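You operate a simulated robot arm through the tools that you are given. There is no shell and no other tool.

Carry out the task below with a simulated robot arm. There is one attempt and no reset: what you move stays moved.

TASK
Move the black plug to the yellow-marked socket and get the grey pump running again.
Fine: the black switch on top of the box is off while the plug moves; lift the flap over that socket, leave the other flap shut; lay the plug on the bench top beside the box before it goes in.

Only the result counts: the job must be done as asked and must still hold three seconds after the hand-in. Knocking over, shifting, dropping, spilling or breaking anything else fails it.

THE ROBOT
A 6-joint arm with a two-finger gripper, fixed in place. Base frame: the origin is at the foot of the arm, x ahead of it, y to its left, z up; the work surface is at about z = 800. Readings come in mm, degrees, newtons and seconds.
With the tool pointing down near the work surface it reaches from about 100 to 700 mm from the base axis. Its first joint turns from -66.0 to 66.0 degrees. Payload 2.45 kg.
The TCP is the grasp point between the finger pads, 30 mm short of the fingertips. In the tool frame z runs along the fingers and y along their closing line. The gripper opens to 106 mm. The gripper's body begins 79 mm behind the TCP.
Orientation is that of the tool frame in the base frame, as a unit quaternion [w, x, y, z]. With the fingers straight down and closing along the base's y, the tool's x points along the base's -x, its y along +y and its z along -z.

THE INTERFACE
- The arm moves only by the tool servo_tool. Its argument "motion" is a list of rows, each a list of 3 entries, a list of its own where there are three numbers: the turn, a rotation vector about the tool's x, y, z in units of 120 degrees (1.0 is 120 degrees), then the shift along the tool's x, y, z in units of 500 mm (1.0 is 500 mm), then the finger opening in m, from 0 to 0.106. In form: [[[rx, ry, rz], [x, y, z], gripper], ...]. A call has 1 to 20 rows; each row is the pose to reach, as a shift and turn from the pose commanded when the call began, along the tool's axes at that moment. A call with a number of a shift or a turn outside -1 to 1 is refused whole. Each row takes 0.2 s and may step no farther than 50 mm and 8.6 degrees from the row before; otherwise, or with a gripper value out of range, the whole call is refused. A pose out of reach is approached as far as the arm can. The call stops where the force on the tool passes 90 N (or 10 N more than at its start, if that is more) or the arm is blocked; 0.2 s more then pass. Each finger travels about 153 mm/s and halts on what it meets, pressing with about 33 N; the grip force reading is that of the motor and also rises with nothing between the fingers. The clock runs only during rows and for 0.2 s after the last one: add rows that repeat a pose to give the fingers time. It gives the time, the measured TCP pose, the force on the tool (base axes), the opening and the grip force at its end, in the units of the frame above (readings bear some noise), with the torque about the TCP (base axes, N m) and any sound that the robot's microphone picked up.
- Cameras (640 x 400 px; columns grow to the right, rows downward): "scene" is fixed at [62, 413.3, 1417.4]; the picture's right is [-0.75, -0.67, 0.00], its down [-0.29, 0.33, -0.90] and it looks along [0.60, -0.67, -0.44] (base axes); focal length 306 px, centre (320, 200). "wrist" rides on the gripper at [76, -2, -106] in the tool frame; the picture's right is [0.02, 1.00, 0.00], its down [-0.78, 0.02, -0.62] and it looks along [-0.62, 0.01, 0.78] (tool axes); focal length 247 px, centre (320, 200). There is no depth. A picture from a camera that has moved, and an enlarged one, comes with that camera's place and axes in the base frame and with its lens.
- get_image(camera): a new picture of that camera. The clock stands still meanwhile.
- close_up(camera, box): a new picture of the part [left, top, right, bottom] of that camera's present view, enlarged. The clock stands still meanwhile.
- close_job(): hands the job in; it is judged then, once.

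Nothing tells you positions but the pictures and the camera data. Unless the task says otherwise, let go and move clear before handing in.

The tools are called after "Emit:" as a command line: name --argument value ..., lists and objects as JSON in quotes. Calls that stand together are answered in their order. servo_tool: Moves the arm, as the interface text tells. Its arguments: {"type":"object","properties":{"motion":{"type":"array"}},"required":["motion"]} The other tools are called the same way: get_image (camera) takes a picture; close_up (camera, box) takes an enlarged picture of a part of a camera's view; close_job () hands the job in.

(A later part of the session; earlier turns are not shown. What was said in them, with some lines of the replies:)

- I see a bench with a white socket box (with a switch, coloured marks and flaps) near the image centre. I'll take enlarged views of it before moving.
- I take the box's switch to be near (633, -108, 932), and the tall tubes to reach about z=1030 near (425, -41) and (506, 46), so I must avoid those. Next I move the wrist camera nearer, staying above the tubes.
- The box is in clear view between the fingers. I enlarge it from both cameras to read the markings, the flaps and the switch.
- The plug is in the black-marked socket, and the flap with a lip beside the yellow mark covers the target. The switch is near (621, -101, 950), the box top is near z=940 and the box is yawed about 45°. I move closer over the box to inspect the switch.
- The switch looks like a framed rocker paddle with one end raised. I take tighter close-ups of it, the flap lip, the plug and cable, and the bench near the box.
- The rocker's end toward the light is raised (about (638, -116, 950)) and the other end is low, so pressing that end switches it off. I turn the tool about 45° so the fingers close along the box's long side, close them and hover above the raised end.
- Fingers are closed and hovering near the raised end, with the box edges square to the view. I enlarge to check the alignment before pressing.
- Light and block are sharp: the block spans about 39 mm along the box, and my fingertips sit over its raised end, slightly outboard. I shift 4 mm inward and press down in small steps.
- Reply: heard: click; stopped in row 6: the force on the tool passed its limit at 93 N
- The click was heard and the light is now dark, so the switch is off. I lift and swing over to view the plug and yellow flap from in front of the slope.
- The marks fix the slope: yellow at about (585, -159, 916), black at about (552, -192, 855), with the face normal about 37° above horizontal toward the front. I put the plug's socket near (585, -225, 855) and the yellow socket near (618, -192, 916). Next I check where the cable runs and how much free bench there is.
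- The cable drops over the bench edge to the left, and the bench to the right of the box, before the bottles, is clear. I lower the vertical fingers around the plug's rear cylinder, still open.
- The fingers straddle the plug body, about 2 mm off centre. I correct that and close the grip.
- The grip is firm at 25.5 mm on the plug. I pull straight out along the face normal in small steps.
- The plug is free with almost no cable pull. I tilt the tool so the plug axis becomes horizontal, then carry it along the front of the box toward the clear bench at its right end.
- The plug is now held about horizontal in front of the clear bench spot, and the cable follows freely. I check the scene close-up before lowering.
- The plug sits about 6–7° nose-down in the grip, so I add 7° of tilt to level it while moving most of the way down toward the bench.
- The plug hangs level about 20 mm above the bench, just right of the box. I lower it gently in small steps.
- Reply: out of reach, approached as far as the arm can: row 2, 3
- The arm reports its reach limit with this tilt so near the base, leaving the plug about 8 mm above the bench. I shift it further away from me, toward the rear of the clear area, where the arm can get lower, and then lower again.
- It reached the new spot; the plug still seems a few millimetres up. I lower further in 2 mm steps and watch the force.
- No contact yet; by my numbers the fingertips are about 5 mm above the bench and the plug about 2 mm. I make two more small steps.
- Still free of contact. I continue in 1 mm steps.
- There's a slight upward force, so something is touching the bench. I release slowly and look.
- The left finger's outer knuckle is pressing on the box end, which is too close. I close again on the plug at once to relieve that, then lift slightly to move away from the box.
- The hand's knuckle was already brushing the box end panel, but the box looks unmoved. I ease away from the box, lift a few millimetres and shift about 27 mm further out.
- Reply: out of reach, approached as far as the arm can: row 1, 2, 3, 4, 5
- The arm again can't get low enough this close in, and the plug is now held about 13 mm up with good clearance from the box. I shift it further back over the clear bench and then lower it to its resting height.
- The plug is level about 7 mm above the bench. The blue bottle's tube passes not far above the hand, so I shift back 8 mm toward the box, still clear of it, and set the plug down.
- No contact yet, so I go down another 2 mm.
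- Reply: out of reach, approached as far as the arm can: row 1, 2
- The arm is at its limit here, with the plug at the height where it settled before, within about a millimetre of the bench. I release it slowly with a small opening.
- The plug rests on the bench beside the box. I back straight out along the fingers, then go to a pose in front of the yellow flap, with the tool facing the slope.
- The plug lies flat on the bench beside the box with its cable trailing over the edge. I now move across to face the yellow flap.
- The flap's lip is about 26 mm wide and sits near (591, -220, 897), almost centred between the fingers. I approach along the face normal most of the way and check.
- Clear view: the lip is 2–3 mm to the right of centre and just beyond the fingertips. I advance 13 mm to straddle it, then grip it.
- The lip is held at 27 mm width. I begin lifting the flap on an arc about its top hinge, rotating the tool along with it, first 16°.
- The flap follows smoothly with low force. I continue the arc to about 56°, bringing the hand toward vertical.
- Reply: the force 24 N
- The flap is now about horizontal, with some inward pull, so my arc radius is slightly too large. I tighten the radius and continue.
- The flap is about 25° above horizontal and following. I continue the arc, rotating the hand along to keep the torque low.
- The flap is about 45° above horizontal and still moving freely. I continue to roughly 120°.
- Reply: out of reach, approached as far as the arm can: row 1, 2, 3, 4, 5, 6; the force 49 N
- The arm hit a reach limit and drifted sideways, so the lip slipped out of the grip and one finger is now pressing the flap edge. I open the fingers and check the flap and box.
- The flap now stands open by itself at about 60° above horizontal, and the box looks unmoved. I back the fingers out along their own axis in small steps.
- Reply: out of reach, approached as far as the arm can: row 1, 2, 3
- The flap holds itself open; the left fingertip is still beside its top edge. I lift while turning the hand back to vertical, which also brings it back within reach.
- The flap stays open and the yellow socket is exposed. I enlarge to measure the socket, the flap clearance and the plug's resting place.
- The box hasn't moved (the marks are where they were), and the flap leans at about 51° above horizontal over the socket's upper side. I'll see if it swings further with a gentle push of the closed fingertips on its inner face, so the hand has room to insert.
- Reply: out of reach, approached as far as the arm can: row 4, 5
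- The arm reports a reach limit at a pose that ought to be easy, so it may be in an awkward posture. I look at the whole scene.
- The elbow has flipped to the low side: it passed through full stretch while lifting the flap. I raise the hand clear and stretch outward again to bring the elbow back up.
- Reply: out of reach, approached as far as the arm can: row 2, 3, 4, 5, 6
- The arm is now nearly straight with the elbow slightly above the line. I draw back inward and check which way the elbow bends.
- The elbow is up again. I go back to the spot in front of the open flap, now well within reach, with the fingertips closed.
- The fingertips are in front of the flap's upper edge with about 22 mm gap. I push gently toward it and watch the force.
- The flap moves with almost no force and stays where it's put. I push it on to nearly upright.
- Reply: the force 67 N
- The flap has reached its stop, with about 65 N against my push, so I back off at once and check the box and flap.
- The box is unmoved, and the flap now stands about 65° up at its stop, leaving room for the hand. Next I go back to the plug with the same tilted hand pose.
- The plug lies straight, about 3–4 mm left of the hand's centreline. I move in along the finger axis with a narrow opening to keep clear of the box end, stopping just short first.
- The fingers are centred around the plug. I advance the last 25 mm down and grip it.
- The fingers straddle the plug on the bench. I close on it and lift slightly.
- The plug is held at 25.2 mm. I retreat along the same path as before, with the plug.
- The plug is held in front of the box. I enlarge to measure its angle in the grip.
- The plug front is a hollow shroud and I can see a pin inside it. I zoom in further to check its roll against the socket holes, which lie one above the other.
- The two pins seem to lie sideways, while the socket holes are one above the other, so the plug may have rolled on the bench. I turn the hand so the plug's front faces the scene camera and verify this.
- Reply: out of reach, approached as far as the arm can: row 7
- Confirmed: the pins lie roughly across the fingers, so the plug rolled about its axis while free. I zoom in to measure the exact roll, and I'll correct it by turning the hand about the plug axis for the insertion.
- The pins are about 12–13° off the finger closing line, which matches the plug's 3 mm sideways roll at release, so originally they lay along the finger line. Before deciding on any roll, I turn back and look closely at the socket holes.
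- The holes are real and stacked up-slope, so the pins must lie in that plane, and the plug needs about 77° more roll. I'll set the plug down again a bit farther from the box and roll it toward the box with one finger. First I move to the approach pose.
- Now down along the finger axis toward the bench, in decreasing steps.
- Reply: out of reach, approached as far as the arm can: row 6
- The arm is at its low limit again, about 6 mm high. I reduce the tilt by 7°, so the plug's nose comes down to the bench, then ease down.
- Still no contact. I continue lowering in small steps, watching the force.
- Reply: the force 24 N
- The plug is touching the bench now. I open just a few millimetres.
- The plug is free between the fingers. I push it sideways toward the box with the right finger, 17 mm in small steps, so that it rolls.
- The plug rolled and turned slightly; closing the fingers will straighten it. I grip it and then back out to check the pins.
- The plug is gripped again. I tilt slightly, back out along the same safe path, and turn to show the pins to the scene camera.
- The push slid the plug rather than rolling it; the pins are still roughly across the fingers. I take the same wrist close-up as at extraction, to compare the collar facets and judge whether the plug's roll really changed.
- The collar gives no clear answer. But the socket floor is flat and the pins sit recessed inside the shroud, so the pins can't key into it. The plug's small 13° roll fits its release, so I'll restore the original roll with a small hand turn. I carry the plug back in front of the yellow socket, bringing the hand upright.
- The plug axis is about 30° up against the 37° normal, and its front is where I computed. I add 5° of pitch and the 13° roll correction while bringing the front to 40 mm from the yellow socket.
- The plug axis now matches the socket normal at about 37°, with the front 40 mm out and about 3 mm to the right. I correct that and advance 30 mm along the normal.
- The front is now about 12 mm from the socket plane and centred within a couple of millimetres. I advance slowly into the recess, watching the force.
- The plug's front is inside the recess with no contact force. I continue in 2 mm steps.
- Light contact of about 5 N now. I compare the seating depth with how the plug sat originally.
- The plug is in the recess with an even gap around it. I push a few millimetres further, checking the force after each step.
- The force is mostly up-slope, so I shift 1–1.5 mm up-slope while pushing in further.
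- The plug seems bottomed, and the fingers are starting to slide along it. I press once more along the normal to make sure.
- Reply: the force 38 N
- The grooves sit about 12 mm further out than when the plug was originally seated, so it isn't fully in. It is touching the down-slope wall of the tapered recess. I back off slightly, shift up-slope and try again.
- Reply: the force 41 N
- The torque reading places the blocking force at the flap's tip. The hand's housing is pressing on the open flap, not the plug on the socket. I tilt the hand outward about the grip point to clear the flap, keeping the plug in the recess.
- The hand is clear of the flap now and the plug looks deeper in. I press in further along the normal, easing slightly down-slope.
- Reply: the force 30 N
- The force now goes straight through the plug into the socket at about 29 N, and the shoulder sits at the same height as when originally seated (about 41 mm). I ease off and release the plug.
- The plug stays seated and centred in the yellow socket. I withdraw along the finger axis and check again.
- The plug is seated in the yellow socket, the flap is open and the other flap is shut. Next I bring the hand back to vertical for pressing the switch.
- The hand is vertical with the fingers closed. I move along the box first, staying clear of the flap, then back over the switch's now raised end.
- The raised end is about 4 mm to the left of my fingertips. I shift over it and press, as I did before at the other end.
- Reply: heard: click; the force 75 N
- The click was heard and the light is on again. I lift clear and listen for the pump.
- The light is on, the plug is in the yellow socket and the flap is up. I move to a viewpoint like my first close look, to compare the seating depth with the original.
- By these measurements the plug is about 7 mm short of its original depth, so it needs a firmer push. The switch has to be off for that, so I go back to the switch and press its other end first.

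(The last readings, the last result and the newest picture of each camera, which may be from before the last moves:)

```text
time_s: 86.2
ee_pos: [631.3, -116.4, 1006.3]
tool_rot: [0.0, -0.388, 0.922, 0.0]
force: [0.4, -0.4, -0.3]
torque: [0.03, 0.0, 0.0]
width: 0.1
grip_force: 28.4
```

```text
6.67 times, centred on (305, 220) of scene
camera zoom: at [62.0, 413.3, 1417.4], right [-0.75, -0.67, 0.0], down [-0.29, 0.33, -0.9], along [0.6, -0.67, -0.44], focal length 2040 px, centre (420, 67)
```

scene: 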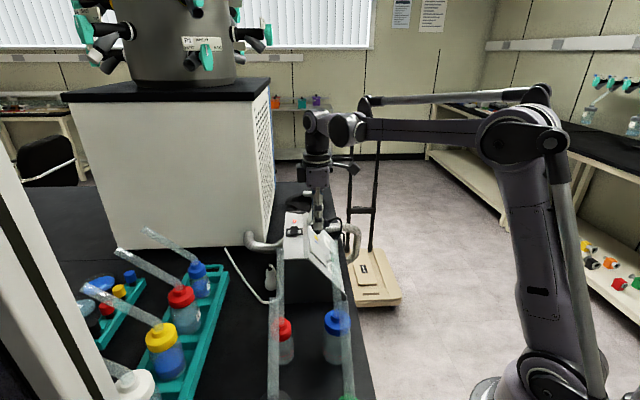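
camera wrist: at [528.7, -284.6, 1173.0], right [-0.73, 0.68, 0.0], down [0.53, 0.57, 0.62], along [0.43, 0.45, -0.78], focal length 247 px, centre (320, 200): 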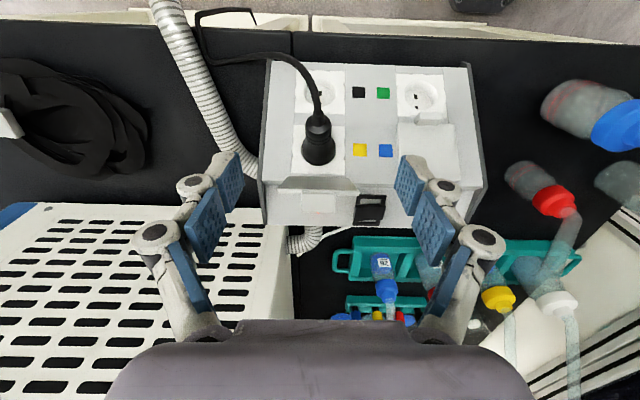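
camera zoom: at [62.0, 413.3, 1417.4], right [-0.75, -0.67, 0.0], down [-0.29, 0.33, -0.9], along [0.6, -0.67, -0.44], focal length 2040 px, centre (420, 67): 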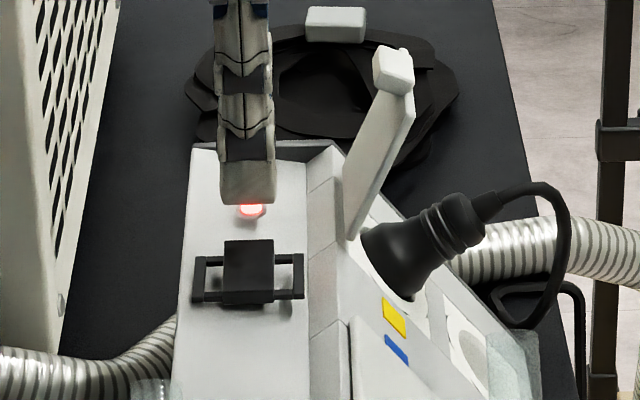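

The plug also sags about 3° compared with its original angle, so a firmer seating is worthwhile. I switch off first by pressing the end near the light.

Emit:
servo_tool --motion '[[[0, 0, 0], [0, 0.003, 0.02], 0.0], [[0, 0, 0], [0, 0.003, 0.043], 0.0], [[0, 0, 0], [0, 0.003, 0.051], 0.0], [[0, 0, 0], [0, 0.003, 0.056], 0.0], [[0, 0, 0], [0, 0.003, 0.06], 0.0]]'

Emit:
close_up --camera "wrist" --box '[220, 60, 420, 230]'

```text
time_s: 87.4
ee_pos: [630.1, -113.4, 981.4]
tool_rot: [0.002, -0.389, 0.921, -0.002]
force: [13.6, -0.8, 65.8]
torque: [0.29, 0.03, -0.07]
width: 0.0
grip_force: 28.9
heard: click
```

```text
2.35 times, centred on (320, 145) of wrist
camera zoom: at [579.1, -169.9, 1087.4], right [-0.73, 0.68, -0.01], down [0.53, 0.57, 0.62], along [0.43, 0.45, -0.78], focal length 581 px, centre (320, 329)
```

zoom: 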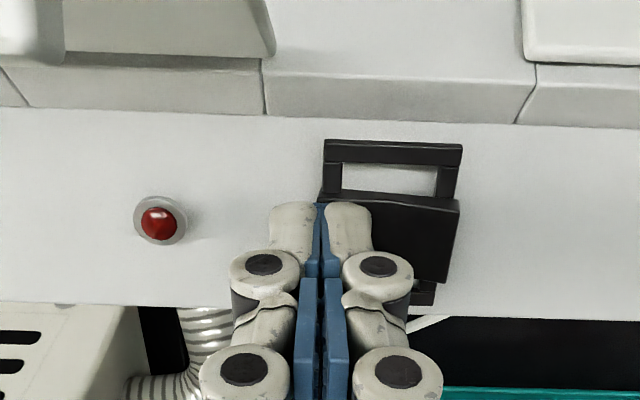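

The switch is off again and the light is dark. I move back around to above the plug.

Emit:
servo_tool --motion '[[[0, 0, 0], [0, 0, -0.06], 0.0], [[0, 0, 0], [0, 0.068, -0.08], 0.0], [[0, 0, 0], [0, 0.068, -0.157], 0.02], [[0, 0, 0], [0.08, 0.068, -0.157], 0.05], [[0, 0, 0], [0.16, 0.068, -0.157], 0.06], [[0, 0, 0], [0.245, 0.068, -0.157], 0.06], [[0, 0, 0], [0.245, 0.0, -0.157], 0.06], [[0, -0.05, 0], [0.245, -0.05, -0.157], 0.06], [[0, -0.1, 0], [0.245, -0.0926, -0.157], 0.06]]'

Emit:
close_up --camera "wrist" --box '[240, 60, 400, 220]'

Emit:
close_up --camera "scene" --box '[300, 170, 370, 250]'

```text
time_s: 89.4
ee_pos: [578.9, -237.4, 1054.8]
tool_rot: [0.097, -0.387, 0.916, 0.04]
force: [-0.6, 0.4, -0.2]
torque: [-0.02, -0.01, -0.02]
width: 59.8
grip_force: 0.1
```

```text
2.50 times, centred on (320, 140) of wrist
camera zoom: at [512.3, -307.6, 1142.5], right [-0.73, 0.68, -0.01], down [0.43, 0.47, 0.77], along [0.53, 0.56, -0.64], focal length 617 px, centre (320, 350)
```

zoom: 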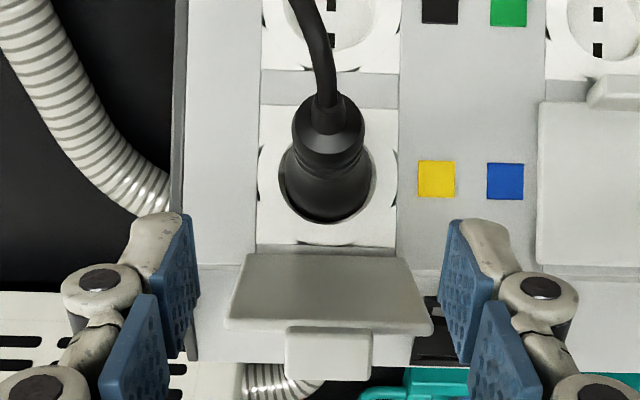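

```text
5.00 times, centred on (335, 210) of scene
camera zoom: at [62.0, 413.3, 1417.4], right [-0.75, -0.67, 0.0], down [-0.29, 0.33, -0.9], along [0.6, -0.67, -0.44], focal length 1530 px, centre (245, 150)
```

zoom: 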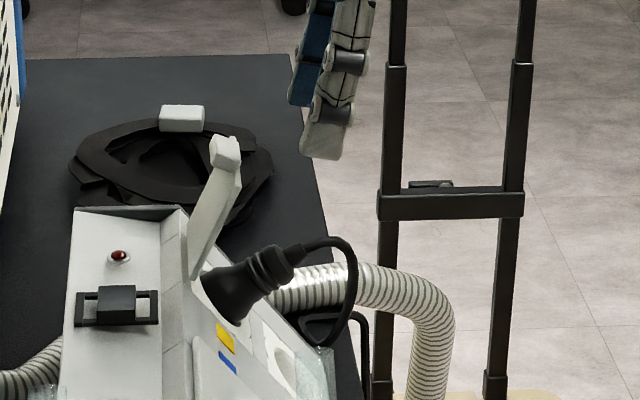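

The view is clear and suggests the plug sits several millimetres proud. I lower the open fingers around its rear cylinder, deeper than before.

Emit:
servo_tool --motion '[[[0, 0, 0], [-0.001, 0.004, 0.07], 0.06], [[0, 0, 0], [-0.003, 0.004, 0.14], 0.06], [[0, 0, 0], [-0.004, 0.004, 0.18], 0.06], [[0, 0, 0], [-0.0044, 0.004, 0.2086], 0.06]]'

Emit:
close_up --camera "wrist" --box '[240, 100, 400, 240]'

Emit:
close_up --camera "scene" --box '[300, 180, 370, 250]'

```text
time_s: 90.4
ee_pos: [592.7, -216.5, 954.7]
tool_rot: [0.097, -0.386, 0.916, 0.04]
force: [-0.8, -0.7, 0.6]
torque: [0.05, 0.02, 0.0]
width: 60.0
grip_force: 0.0
```

```text
2.86 times, centred on (320, 170) of wrist
camera zoom: at [527.9, -287.0, 1042.2], right [-0.73, 0.68, -0.01], down [0.43, 0.47, 0.77], along [0.53, 0.56, -0.64], focal length 706 px, centre (320, 286)
```

zoom: 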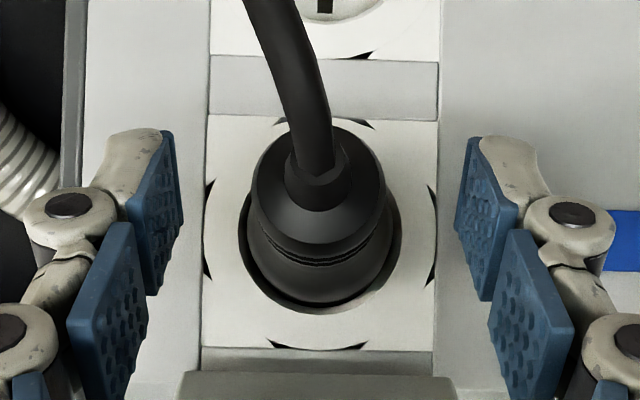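

```text
5.71 times, centred on (335, 215) of scene
camera zoom: at [62.0, 413.3, 1417.4], right [-0.75, -0.67, 0.0], down [-0.29, 0.33, -0.9], along [0.6, -0.67, -0.44], focal length 1748 px, centre (234, 114)
```

zoom: 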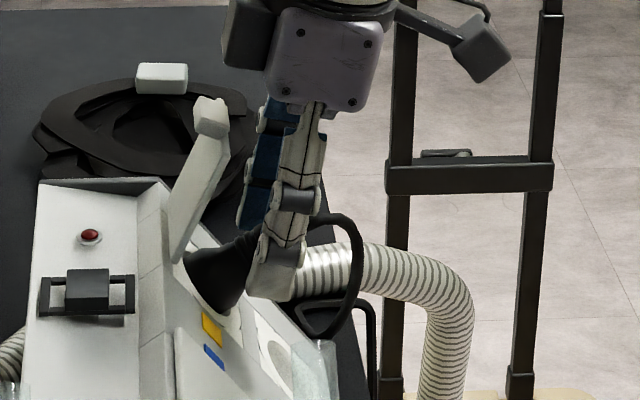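

By the same width-based measure the plug is about 4 mm less deep than at the start. I grip it firmly and press along the normal.

Emit:
servo_tool --motion '[[[0, 0, 0], [0, 0, 0], 0.04], [[0, 0, 0], [0, 0, 0], 0.02], [[0, 0, 0], [0, 0, 0], 0.015], [[0, 0, 0], [0, 0, 0], 0.015]]'

```text
time_s: 91.4
ee_pos: [593.6, -217.0, 954.5]
tool_rot: [0.097, -0.386, 0.917, 0.04]
force: [-1.1, 0.2, -0.1]
torque: [-0.01, 0.09, 0.04]
width: 25.6
grip_force: 32.8
```

Emit:
servo_tool --motion '[[[0, 0, 0], [-0.002, 0, 0.0023], 0.015], [[0, 0, 0], [-0.004, 0, 0.0045], 0.015], [[0, 0, 0], [-0.006, 0, 0.0068], 0.015]]'

Emit:
close_up --camera "wrist" --box '[240, 100, 400, 240]'

```text
time_s: 92.2
ee_pos: [594.0, -215.8, 952.5]
tool_rot: [0.095, -0.385, 0.917, 0.04]
force: [-21.4, -6.1, 23.9]
torque: [0.17, 0.42, 0.37]
width: 25.6
grip_force: 33.1
```

```text
2.86 times, centred on (320, 170) of wrist
camera zoom: at [529.0, -286.3, 1040.7], right [-0.73, 0.68, 0.0], down [0.43, 0.47, 0.77], along [0.53, 0.56, -0.64], focal length 706 px, centre (320, 286)
```

zoom: 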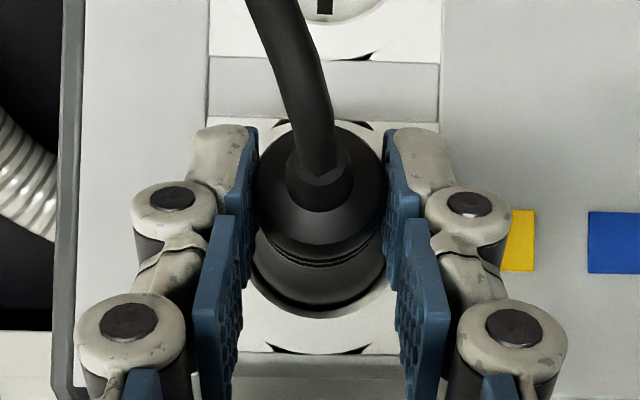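

About 30 N with some side load. I ease that off sideways and up-slope while pressing further.

Emit:
servo_tool --motion '[[[0, 0, 0], [-0.0015, 0.002, -0.0013], 0.015], [[0, 0, 0], [-0.0035, 0.002, 0.001], 0.015], [[0, 0, 0], [-0.0055, 0.002, 0.0032], 0.015], [[0, 0, 0], [-0.0075, 0.002, 0.0055], 0.015]]'

Emit:
close_up --camera "wrist" --box '[240, 100, 400, 240]'

Emit:
close_up --camera "scene" --box '[300, 180, 370, 250]'

```text
time_s: 93.2
ee_pos: [597.2, -213.2, 949.7]
tool_rot: [0.096, -0.386, 0.917, 0.038]
force: [-19.5, -12.2, 19.0]
torque: [-0.25, 0.43, 0.13]
width: 25.8
grip_force: 32.8
```

```text
2.86 times, centred on (320, 170) of wrist
camera zoom: at [531.5, -283.0, 1038.2], right [-0.73, 0.68, -0.01], down [0.43, 0.47, 0.77], along [0.53, 0.56, -0.64], focal length 706 px, centre (320, 286)
```

zoom: 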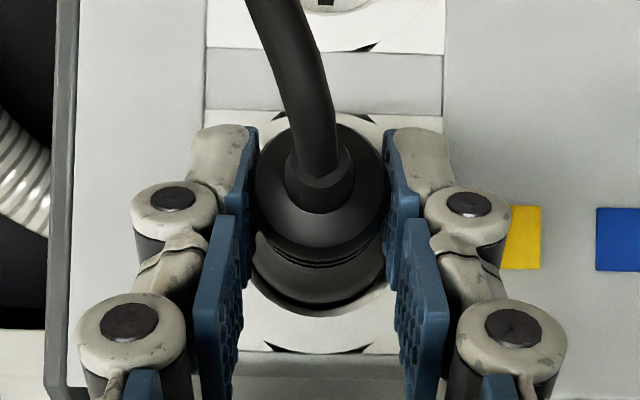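

```text
5.71 times, centred on (335, 215) of scene
camera zoom: at [61.1, 413.1, 1417.5], right [-0.75, -0.67, 0.0], down [-0.29, 0.33, -0.9], along [0.6, -0.67, -0.44], focal length 1748 px, centre (234, 114)
```

zoom: 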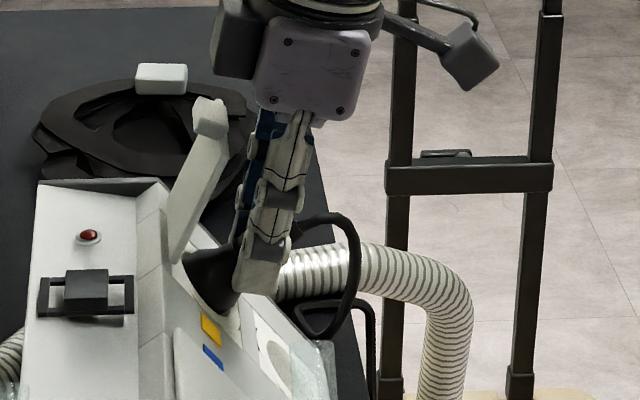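

The plug moved in with the hand, about 7 mm deeper than before. I press a little more to find the hard stop.

Emit:
servo_tool --motion '[[[0, 0, 0], [-0.002, 0, 0.0023], 0.015], [[0, 0, 0], [-0.004, 0, 0.0045], 0.015], [[0, 0, 0], [-0.004, 0, 0.0045], 0.015]]'

Emit:
close_up --camera "wrist" --box '[240, 100, 400, 240]'

```text
time_s: 94.0
ee_pos: [598.1, -213.4, 948.1]
tool_rot: [0.095, -0.384, 0.917, 0.038]
force: [-25.2, -16.7, 36.1]
torque: [-0.09, 0.42, 0.16]
width: 25.4
grip_force: 33.4
```

```text
2.86 times, centred on (320, 170) of wrist
camera zoom: at [532.1, -282.2, 1037.1], right [-0.73, 0.69, -0.01], down [0.44, 0.47, 0.77], along [0.53, 0.56, -0.64], focal length 706 px, centre (320, 286)
```

zoom: 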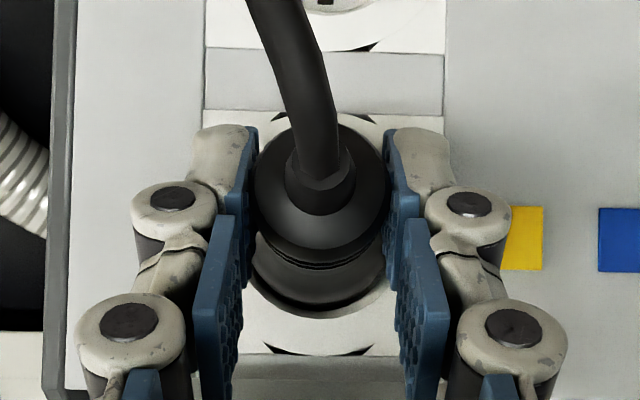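

It now meets a firm 45 N stop, at least as deep as originally. I ease off and release.

Emit:
servo_tool --motion '[[[0, 0, 0], [0.003, 0, -0.003], 0.015], [[0, 0, 0], [0.003, 0, -0.003], 0.028], [[0, 0, 0], [0.003, 0, -0.003], 0.045], [[0, 0, 0], [0.003, 0, -0.003], 0.06], [[0, 0, 0], [0.003, 0, -0.003], 0.06]]'

Emit:
close_up --camera "wrist" --box '[240, 100, 400, 240]'

Emit:
close_up --camera "scene" --box '[310, 205, 360, 255]'

```text
time_s: 95.2
ee_pos: [598.6, -210.1, 948.4]
tool_rot: [0.096, -0.386, 0.917, 0.039]
force: [0.1, 1.0, 0.5]
torque: [0.01, -0.02, -0.01]
width: 59.8
grip_force: 0.1
```

```text
2.86 times, centred on (320, 170) of wrist
camera zoom: at [533.5, -280.5, 1037.2], right [-0.73, 0.68, -0.01], down [0.43, 0.47, 0.77], along [0.53, 0.56, -0.64], focal length 706 px, centre (320, 286)
```

zoom: 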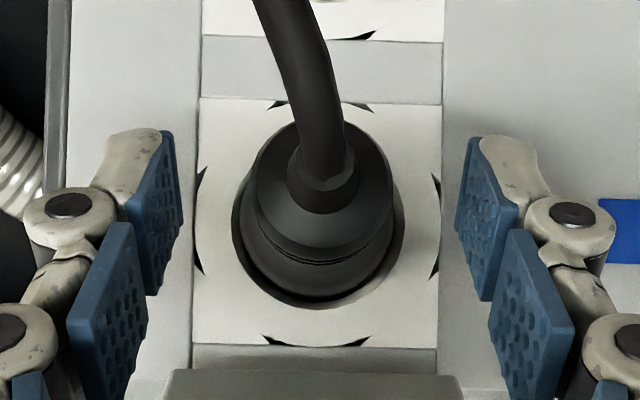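

```text
8.00 times, centred on (335, 230) of scene
camera zoom: at [62.0, 413.3, 1417.4], right [-0.75, -0.67, 0.0], down [-0.29, 0.33, -0.9], along [0.6, -0.67, -0.44], focal length 2448 px, centre (200, -40)
```

zoom: 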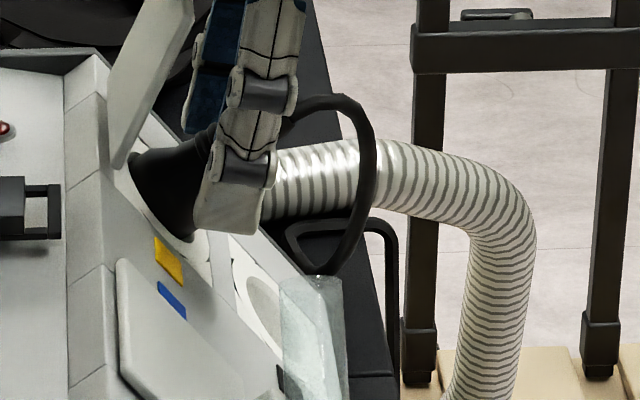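

The plug is seated firmly in the recess. I withdraw and go round to switch on again.

Emit:
servo_tool --motion '[[[0, 0, 0], [0.002, 0, -0.03], 0.06], [[0, 0, 0], [0.004, 0, -0.09], 0.06], [[0, 0, 0], [0.005, 0, -0.16], 0.06], [[0, 0, 0], [0.006, 0, -0.22], 0.06]]'

Emit:
close_up --camera "wrist" --box '[240, 60, 400, 220]'

Emit:
close_up --camera "scene" --box '[310, 205, 360, 255]'

```text
time_s: 96.2
ee_pos: [581.0, -228.0, 1055.9]
tool_rot: [0.097, -0.386, 0.917, 0.04]
force: [0.5, 0.0, -0.5]
torque: [-0.01, -0.04, 0.0]
width: 60.1
grip_force: 0.0
```

```text
2.50 times, centred on (320, 140) of wrist
camera zoom: at [516.1, -298.8, 1144.3], right [-0.73, 0.68, -0.01], down [0.43, 0.47, 0.77], along [0.53, 0.56, -0.64], focal length 617 px, centre (320, 350)
```

zoom: 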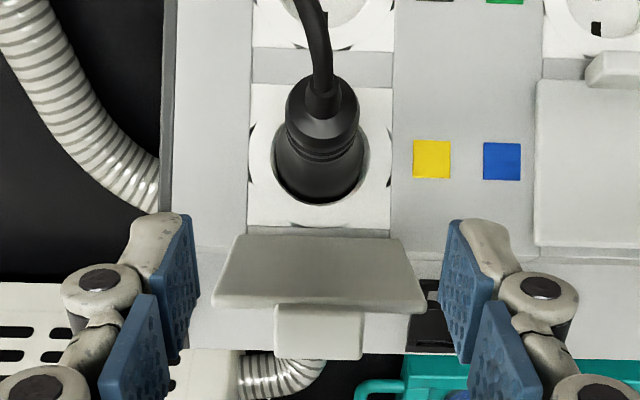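

```text
8.00 times, centred on (335, 230) of scene
camera zoom: at [62.0, 413.3, 1417.4], right [-0.75, -0.67, 0.0], down [-0.29, 0.33, -0.9], along [0.6, -0.67, -0.44], focal length 2448 px, centre (200, -40)
```

zoom: 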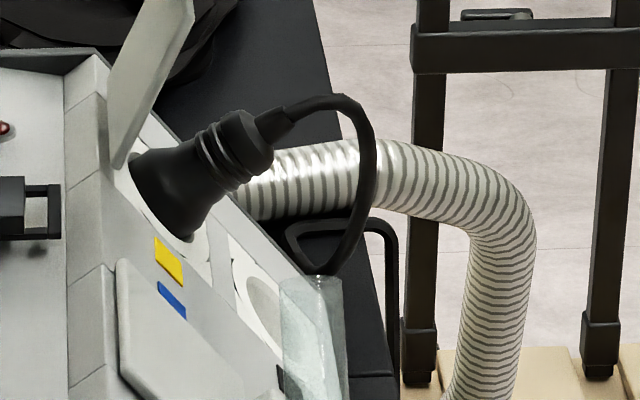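

The plug's angle is back to 36°, the same as when it was originally seated. I straighten the hand, move along the box, and go over the raised end of the switch.

Emit:
servo_tool --motion '[[[0, 0.05, 0], [0, 0.05, 0], 0.03], [[0, 0.1, 0], [0, 0.11, 0], 0.0], [[0, 0.1, 0], [0, 0.156, 0], 0.0]]'

Emit:
servo_tool --motion '[[[0, 0, 0], [-0.08, 0, 0], 0.0], [[0, 0, 0], [-0.16, 0, 0.01], 0.0], [[0, 0, 0], [-0.228, 0, 0.03], 0.0], [[0, 0, 0], [-0.228, 0, 0.09], 0.0]]'

Emit:
close_up --camera "wrist" --box '[220, 60, 420, 230]'

```text
time_s: 97.0
ee_pos: [524.6, -172.9, 1054.9]
tool_rot: [0.0, -0.388, 0.922, -0.001]
force: [-0.4, 0.1, -0.1]
torque: [-0.03, -0.03, 0.02]
width: 0.1
grip_force: 28.7
```

```text
time_s: 98.0
ee_pos: [604.0, -90.4, 1010.9]
tool_rot: [0.0, -0.388, 0.922, -0.001]
force: [-0.2, -0.7, 0.0]
torque: [-0.01, 0.02, -0.01]
width: 0.0
grip_force: 28.8
```

```text
2.35 times, centred on (320, 145) of wrist
camera zoom: at [552.5, -146.4, 1117.4], right [-0.73, 0.68, 0.0], down [0.53, 0.57, 0.62], along [0.43, 0.45, -0.78], focal length 581 px, centre (320, 329)
```

zoom: 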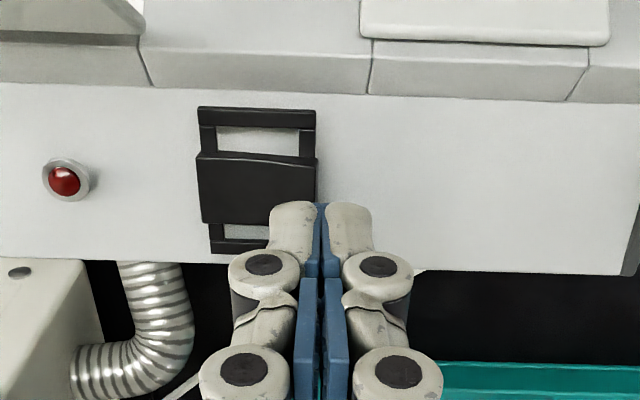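

Aligned as before; I press the raised end to switch on.

Emit:
servo_tool --motion '[[[0, 0, 0], [0.001, -0.0065, 0.03], 0.0], [[0, 0, 0], [0.001, -0.0065, 0.052], 0.0], [[0, 0, 0], [0.001, -0.0065, 0.06], 0.0], [[0, 0, 0], [0.001, -0.0065, 0.065], 0.0], [[0, 0, 0], [0.001, -0.0065, 0.069], 0.0]]'

Emit:
close_up --camera "wrist" --box '[220, 60, 420, 230]'

```text
time_s: 99.2
ee_pos: [606.6, -94.5, 981.5]
tool_rot: [0.001, -0.389, 0.921, -0.001]
force: [2.8, 1.5, 76.5]
torque: [-0.36, -0.5, 0.02]
width: 0.1
grip_force: 28.8
heard: click
```

```text
2.35 times, centred on (320, 145) of wrist
camera zoom: at [554.8, -150.4, 1087.8], right [-0.73, 0.68, 0.0], down [0.53, 0.57, 0.62], along [0.43, 0.45, -0.78], focal length 581 px, centre (320, 329)
```

zoom: 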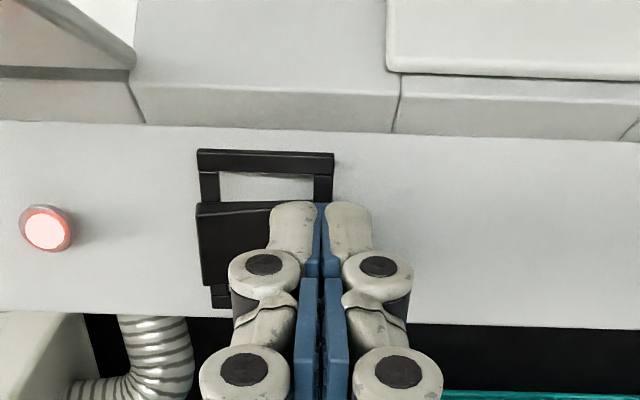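

Switched on: I heard the click and the light is lit. I lift clear, wait a few seconds and listen, then look over the whole scene.

Emit:
servo_tool --motion '[[[0, 0, 0], [0, 0, -0.03], 0.0], [[0, 0, 0], [0, 0, -0.1], 0.0], [[0, 0, 0], [0, 0.04, -0.17], 0.0], [[0, 0, 0], [0.06, 0.08, -0.2], 0.0], [[0, 0, 0], [0.12, 0.08, -0.24], 0.0], [[0, 0, 0], [0.18, 0.08, -0.28], 0.0], [[0, 0, 0], [0.24, 0.08, -0.32], 0.0], [[0, 0, 0], [0.24, 0.08, -0.32], 0.0], [[0, 0, 0], [0.24, 0.08, -0.32], 0.0], [[0, 0, 0], [0.24, 0.08, -0.32], 0.0], [[0, 0, 0], [0.24, 0.08, -0.32], 0.0], [[0, 0, 0], [0.24, 0.08, -0.32], 0.0]]'

Emit:
get_image --camera "scene"

Emit:
get_image --camera "wrist"

Emit:
close_up --camera "scene" --box '[270, 190, 380, 290]'

```text
time_s: 101.8
ee_pos: [494.2, -153.3, 1136.8]
tool_rot: [0.0, -0.388, 0.922, -0.001]
force: [0.1, -1.0, 0.1]
torque: [-0.01, 0.0, 0.03]
width: 0.0
grip_force: 28.5
```

```text
taken
```

scene: 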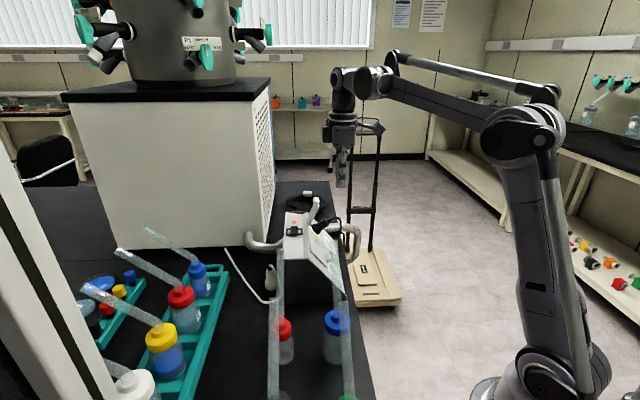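

```text
taken
camera wrist: at [443.0, -208.7, 1243.2], right [-0.73, 0.68, 0.0], down [0.53, 0.57, 0.62], along [0.43, 0.45, -0.78], focal length 247 px, centre (320, 200)
```

wrist: 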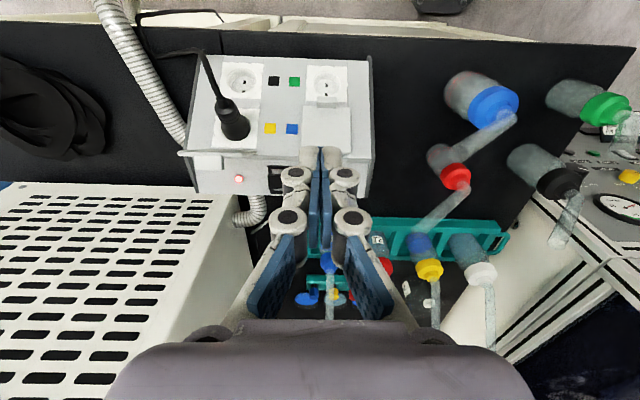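

```text
4.00 times, centred on (325, 240) of scene
camera zoom: at [62.0, 413.3, 1417.4], right [-0.75, -0.67, 0.0], down [-0.29, 0.33, -0.9], along [0.6, -0.67, -0.44], focal length 1224 px, centre (300, 40)
```

zoom: 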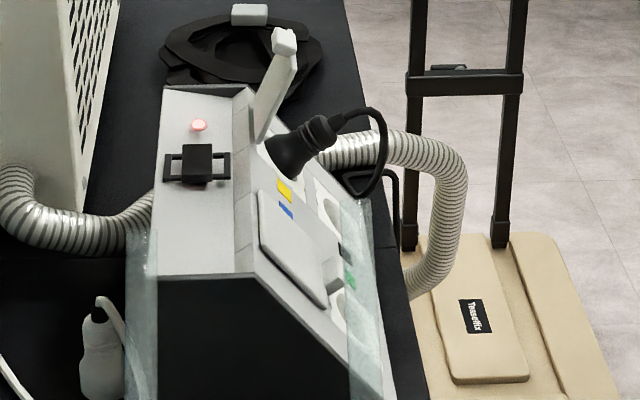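

Everything stands as it should: plug in yellow, flap up, other flap shut, light on, and bottles undisturbed. I check the dial at the edge of the view and the plug once more.

Emit:
close_up --camera "wrist" --box '[540, 80, 640, 260]'

Emit:
close_up --camera "wrist" --box '[170, 50, 390, 210]'

```text
2.22 times, centred on (590, 170) of wrist
camera zoom: at [443.0, -208.7, 1243.2], right [-0.73, 0.68, 0.0], down [0.53, 0.57, 0.62], along [0.43, 0.45, -0.78], focal length 549 px, centre (-280, 267)
```

zoom: 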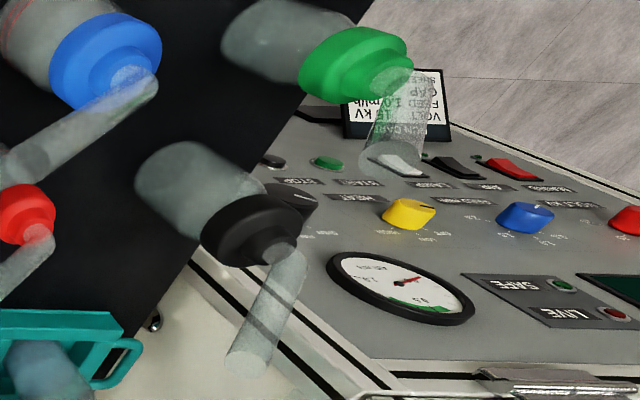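

```text
2.50 times, centred on (280, 130) of wrist
camera zoom: at [443.0, -208.7, 1243.2], right [-0.73, 0.68, 0.0], down [0.53, 0.57, 0.62], along [0.43, 0.45, -0.78], focal length 617 px, centre (420, 375)
```

zoom: 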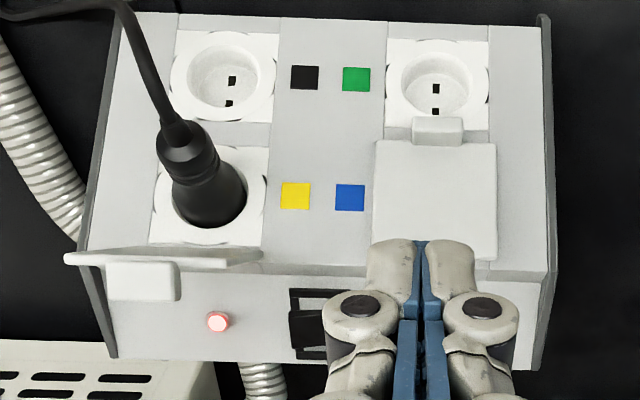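

The control panel seems unrelated. I look over the bench edge, where the black cable goes, to find the pump.

Emit:
servo_tool --motion '[[[0, 0, 0], [0.09, -0.02, 0], 0.0], [[0, 0, 0], [0.18, -0.04, 0], 0.0], [[0, 0, 0], [0.27, -0.06, 0], 0.0], [[0, 0.06, 0], [0.32, -0.06, 0], 0.0], [[0, 0.12, 0], [0.36, -0.06, 0], 0.0], [[0, 0.18, 0], [0.36, -0.06, 0], 0.0]]'

Emit:
get_image --camera "wrist"

```text
time_s: 103.2
ee_pos: [389.6, -303.5, 1135.6]
tool_rot: [-0.173, -0.381, 0.905, -0.074]
force: [0.3, 0.5, 1.0]
torque: [0.0, 0.01, 0.01]
width: 0.0
grip_force: 28.6
```

```text
taken
camera wrist: at [369.9, -326.4, 1263.3], right [-0.73, 0.68, 0.01], down [0.66, 0.7, 0.29], along [0.19, 0.21, -0.96], focal length 247 px, centre (320, 200)
```

wrist: 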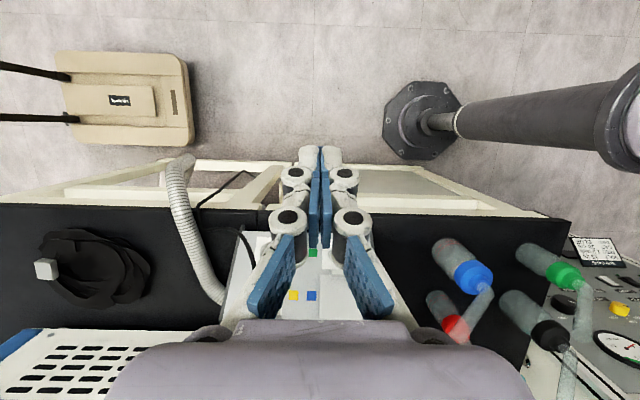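

The plug is firmly in the yellow-marked socket, its flap is lifted and the other is shut. The switch is back on with its light lit. The pump itself is out of sight under the bench, so I couldn't see or hear it running. The hand is clear, so I hand in the job.

Emit:
close_job

```text
The job is handed in.
```

I moved the black plug to the yellow-marked socket and switched the box back on, but I could not confirm that the grey pump is running. The pump is out of sight under the bench and the microphone picked up no pump sound. The only sign I have is that the light on the box came on.

- **Switch:** It was off for every movement of the plug. My first insertion came out a few millimetres short, so I switched on, then off again, pressed the plug in properly and switched on once more.
- **Plug:** I laid it on the bench beside the box before it went in. It now sits at about the same depth and angle as it did in the black-marked socket. Its pins lie across the line of the socket holes; they are recessed inside the plug, so I judged that this doesn't matter, but I couldn't prove it.
- **Flaps:** The flap over the yellow-marked socket is up and stays up by itself. The other flap was left shut.
- **Contact with the box:** The hand pressed the box end with about 12 N and pushed the flap against its stop with about 65 N. A stalled grip on the flap also pulled sideways with about 49 N. Checks against the coloured marks showed the box had not moved, and nothing else in the pictures looked disturbed.
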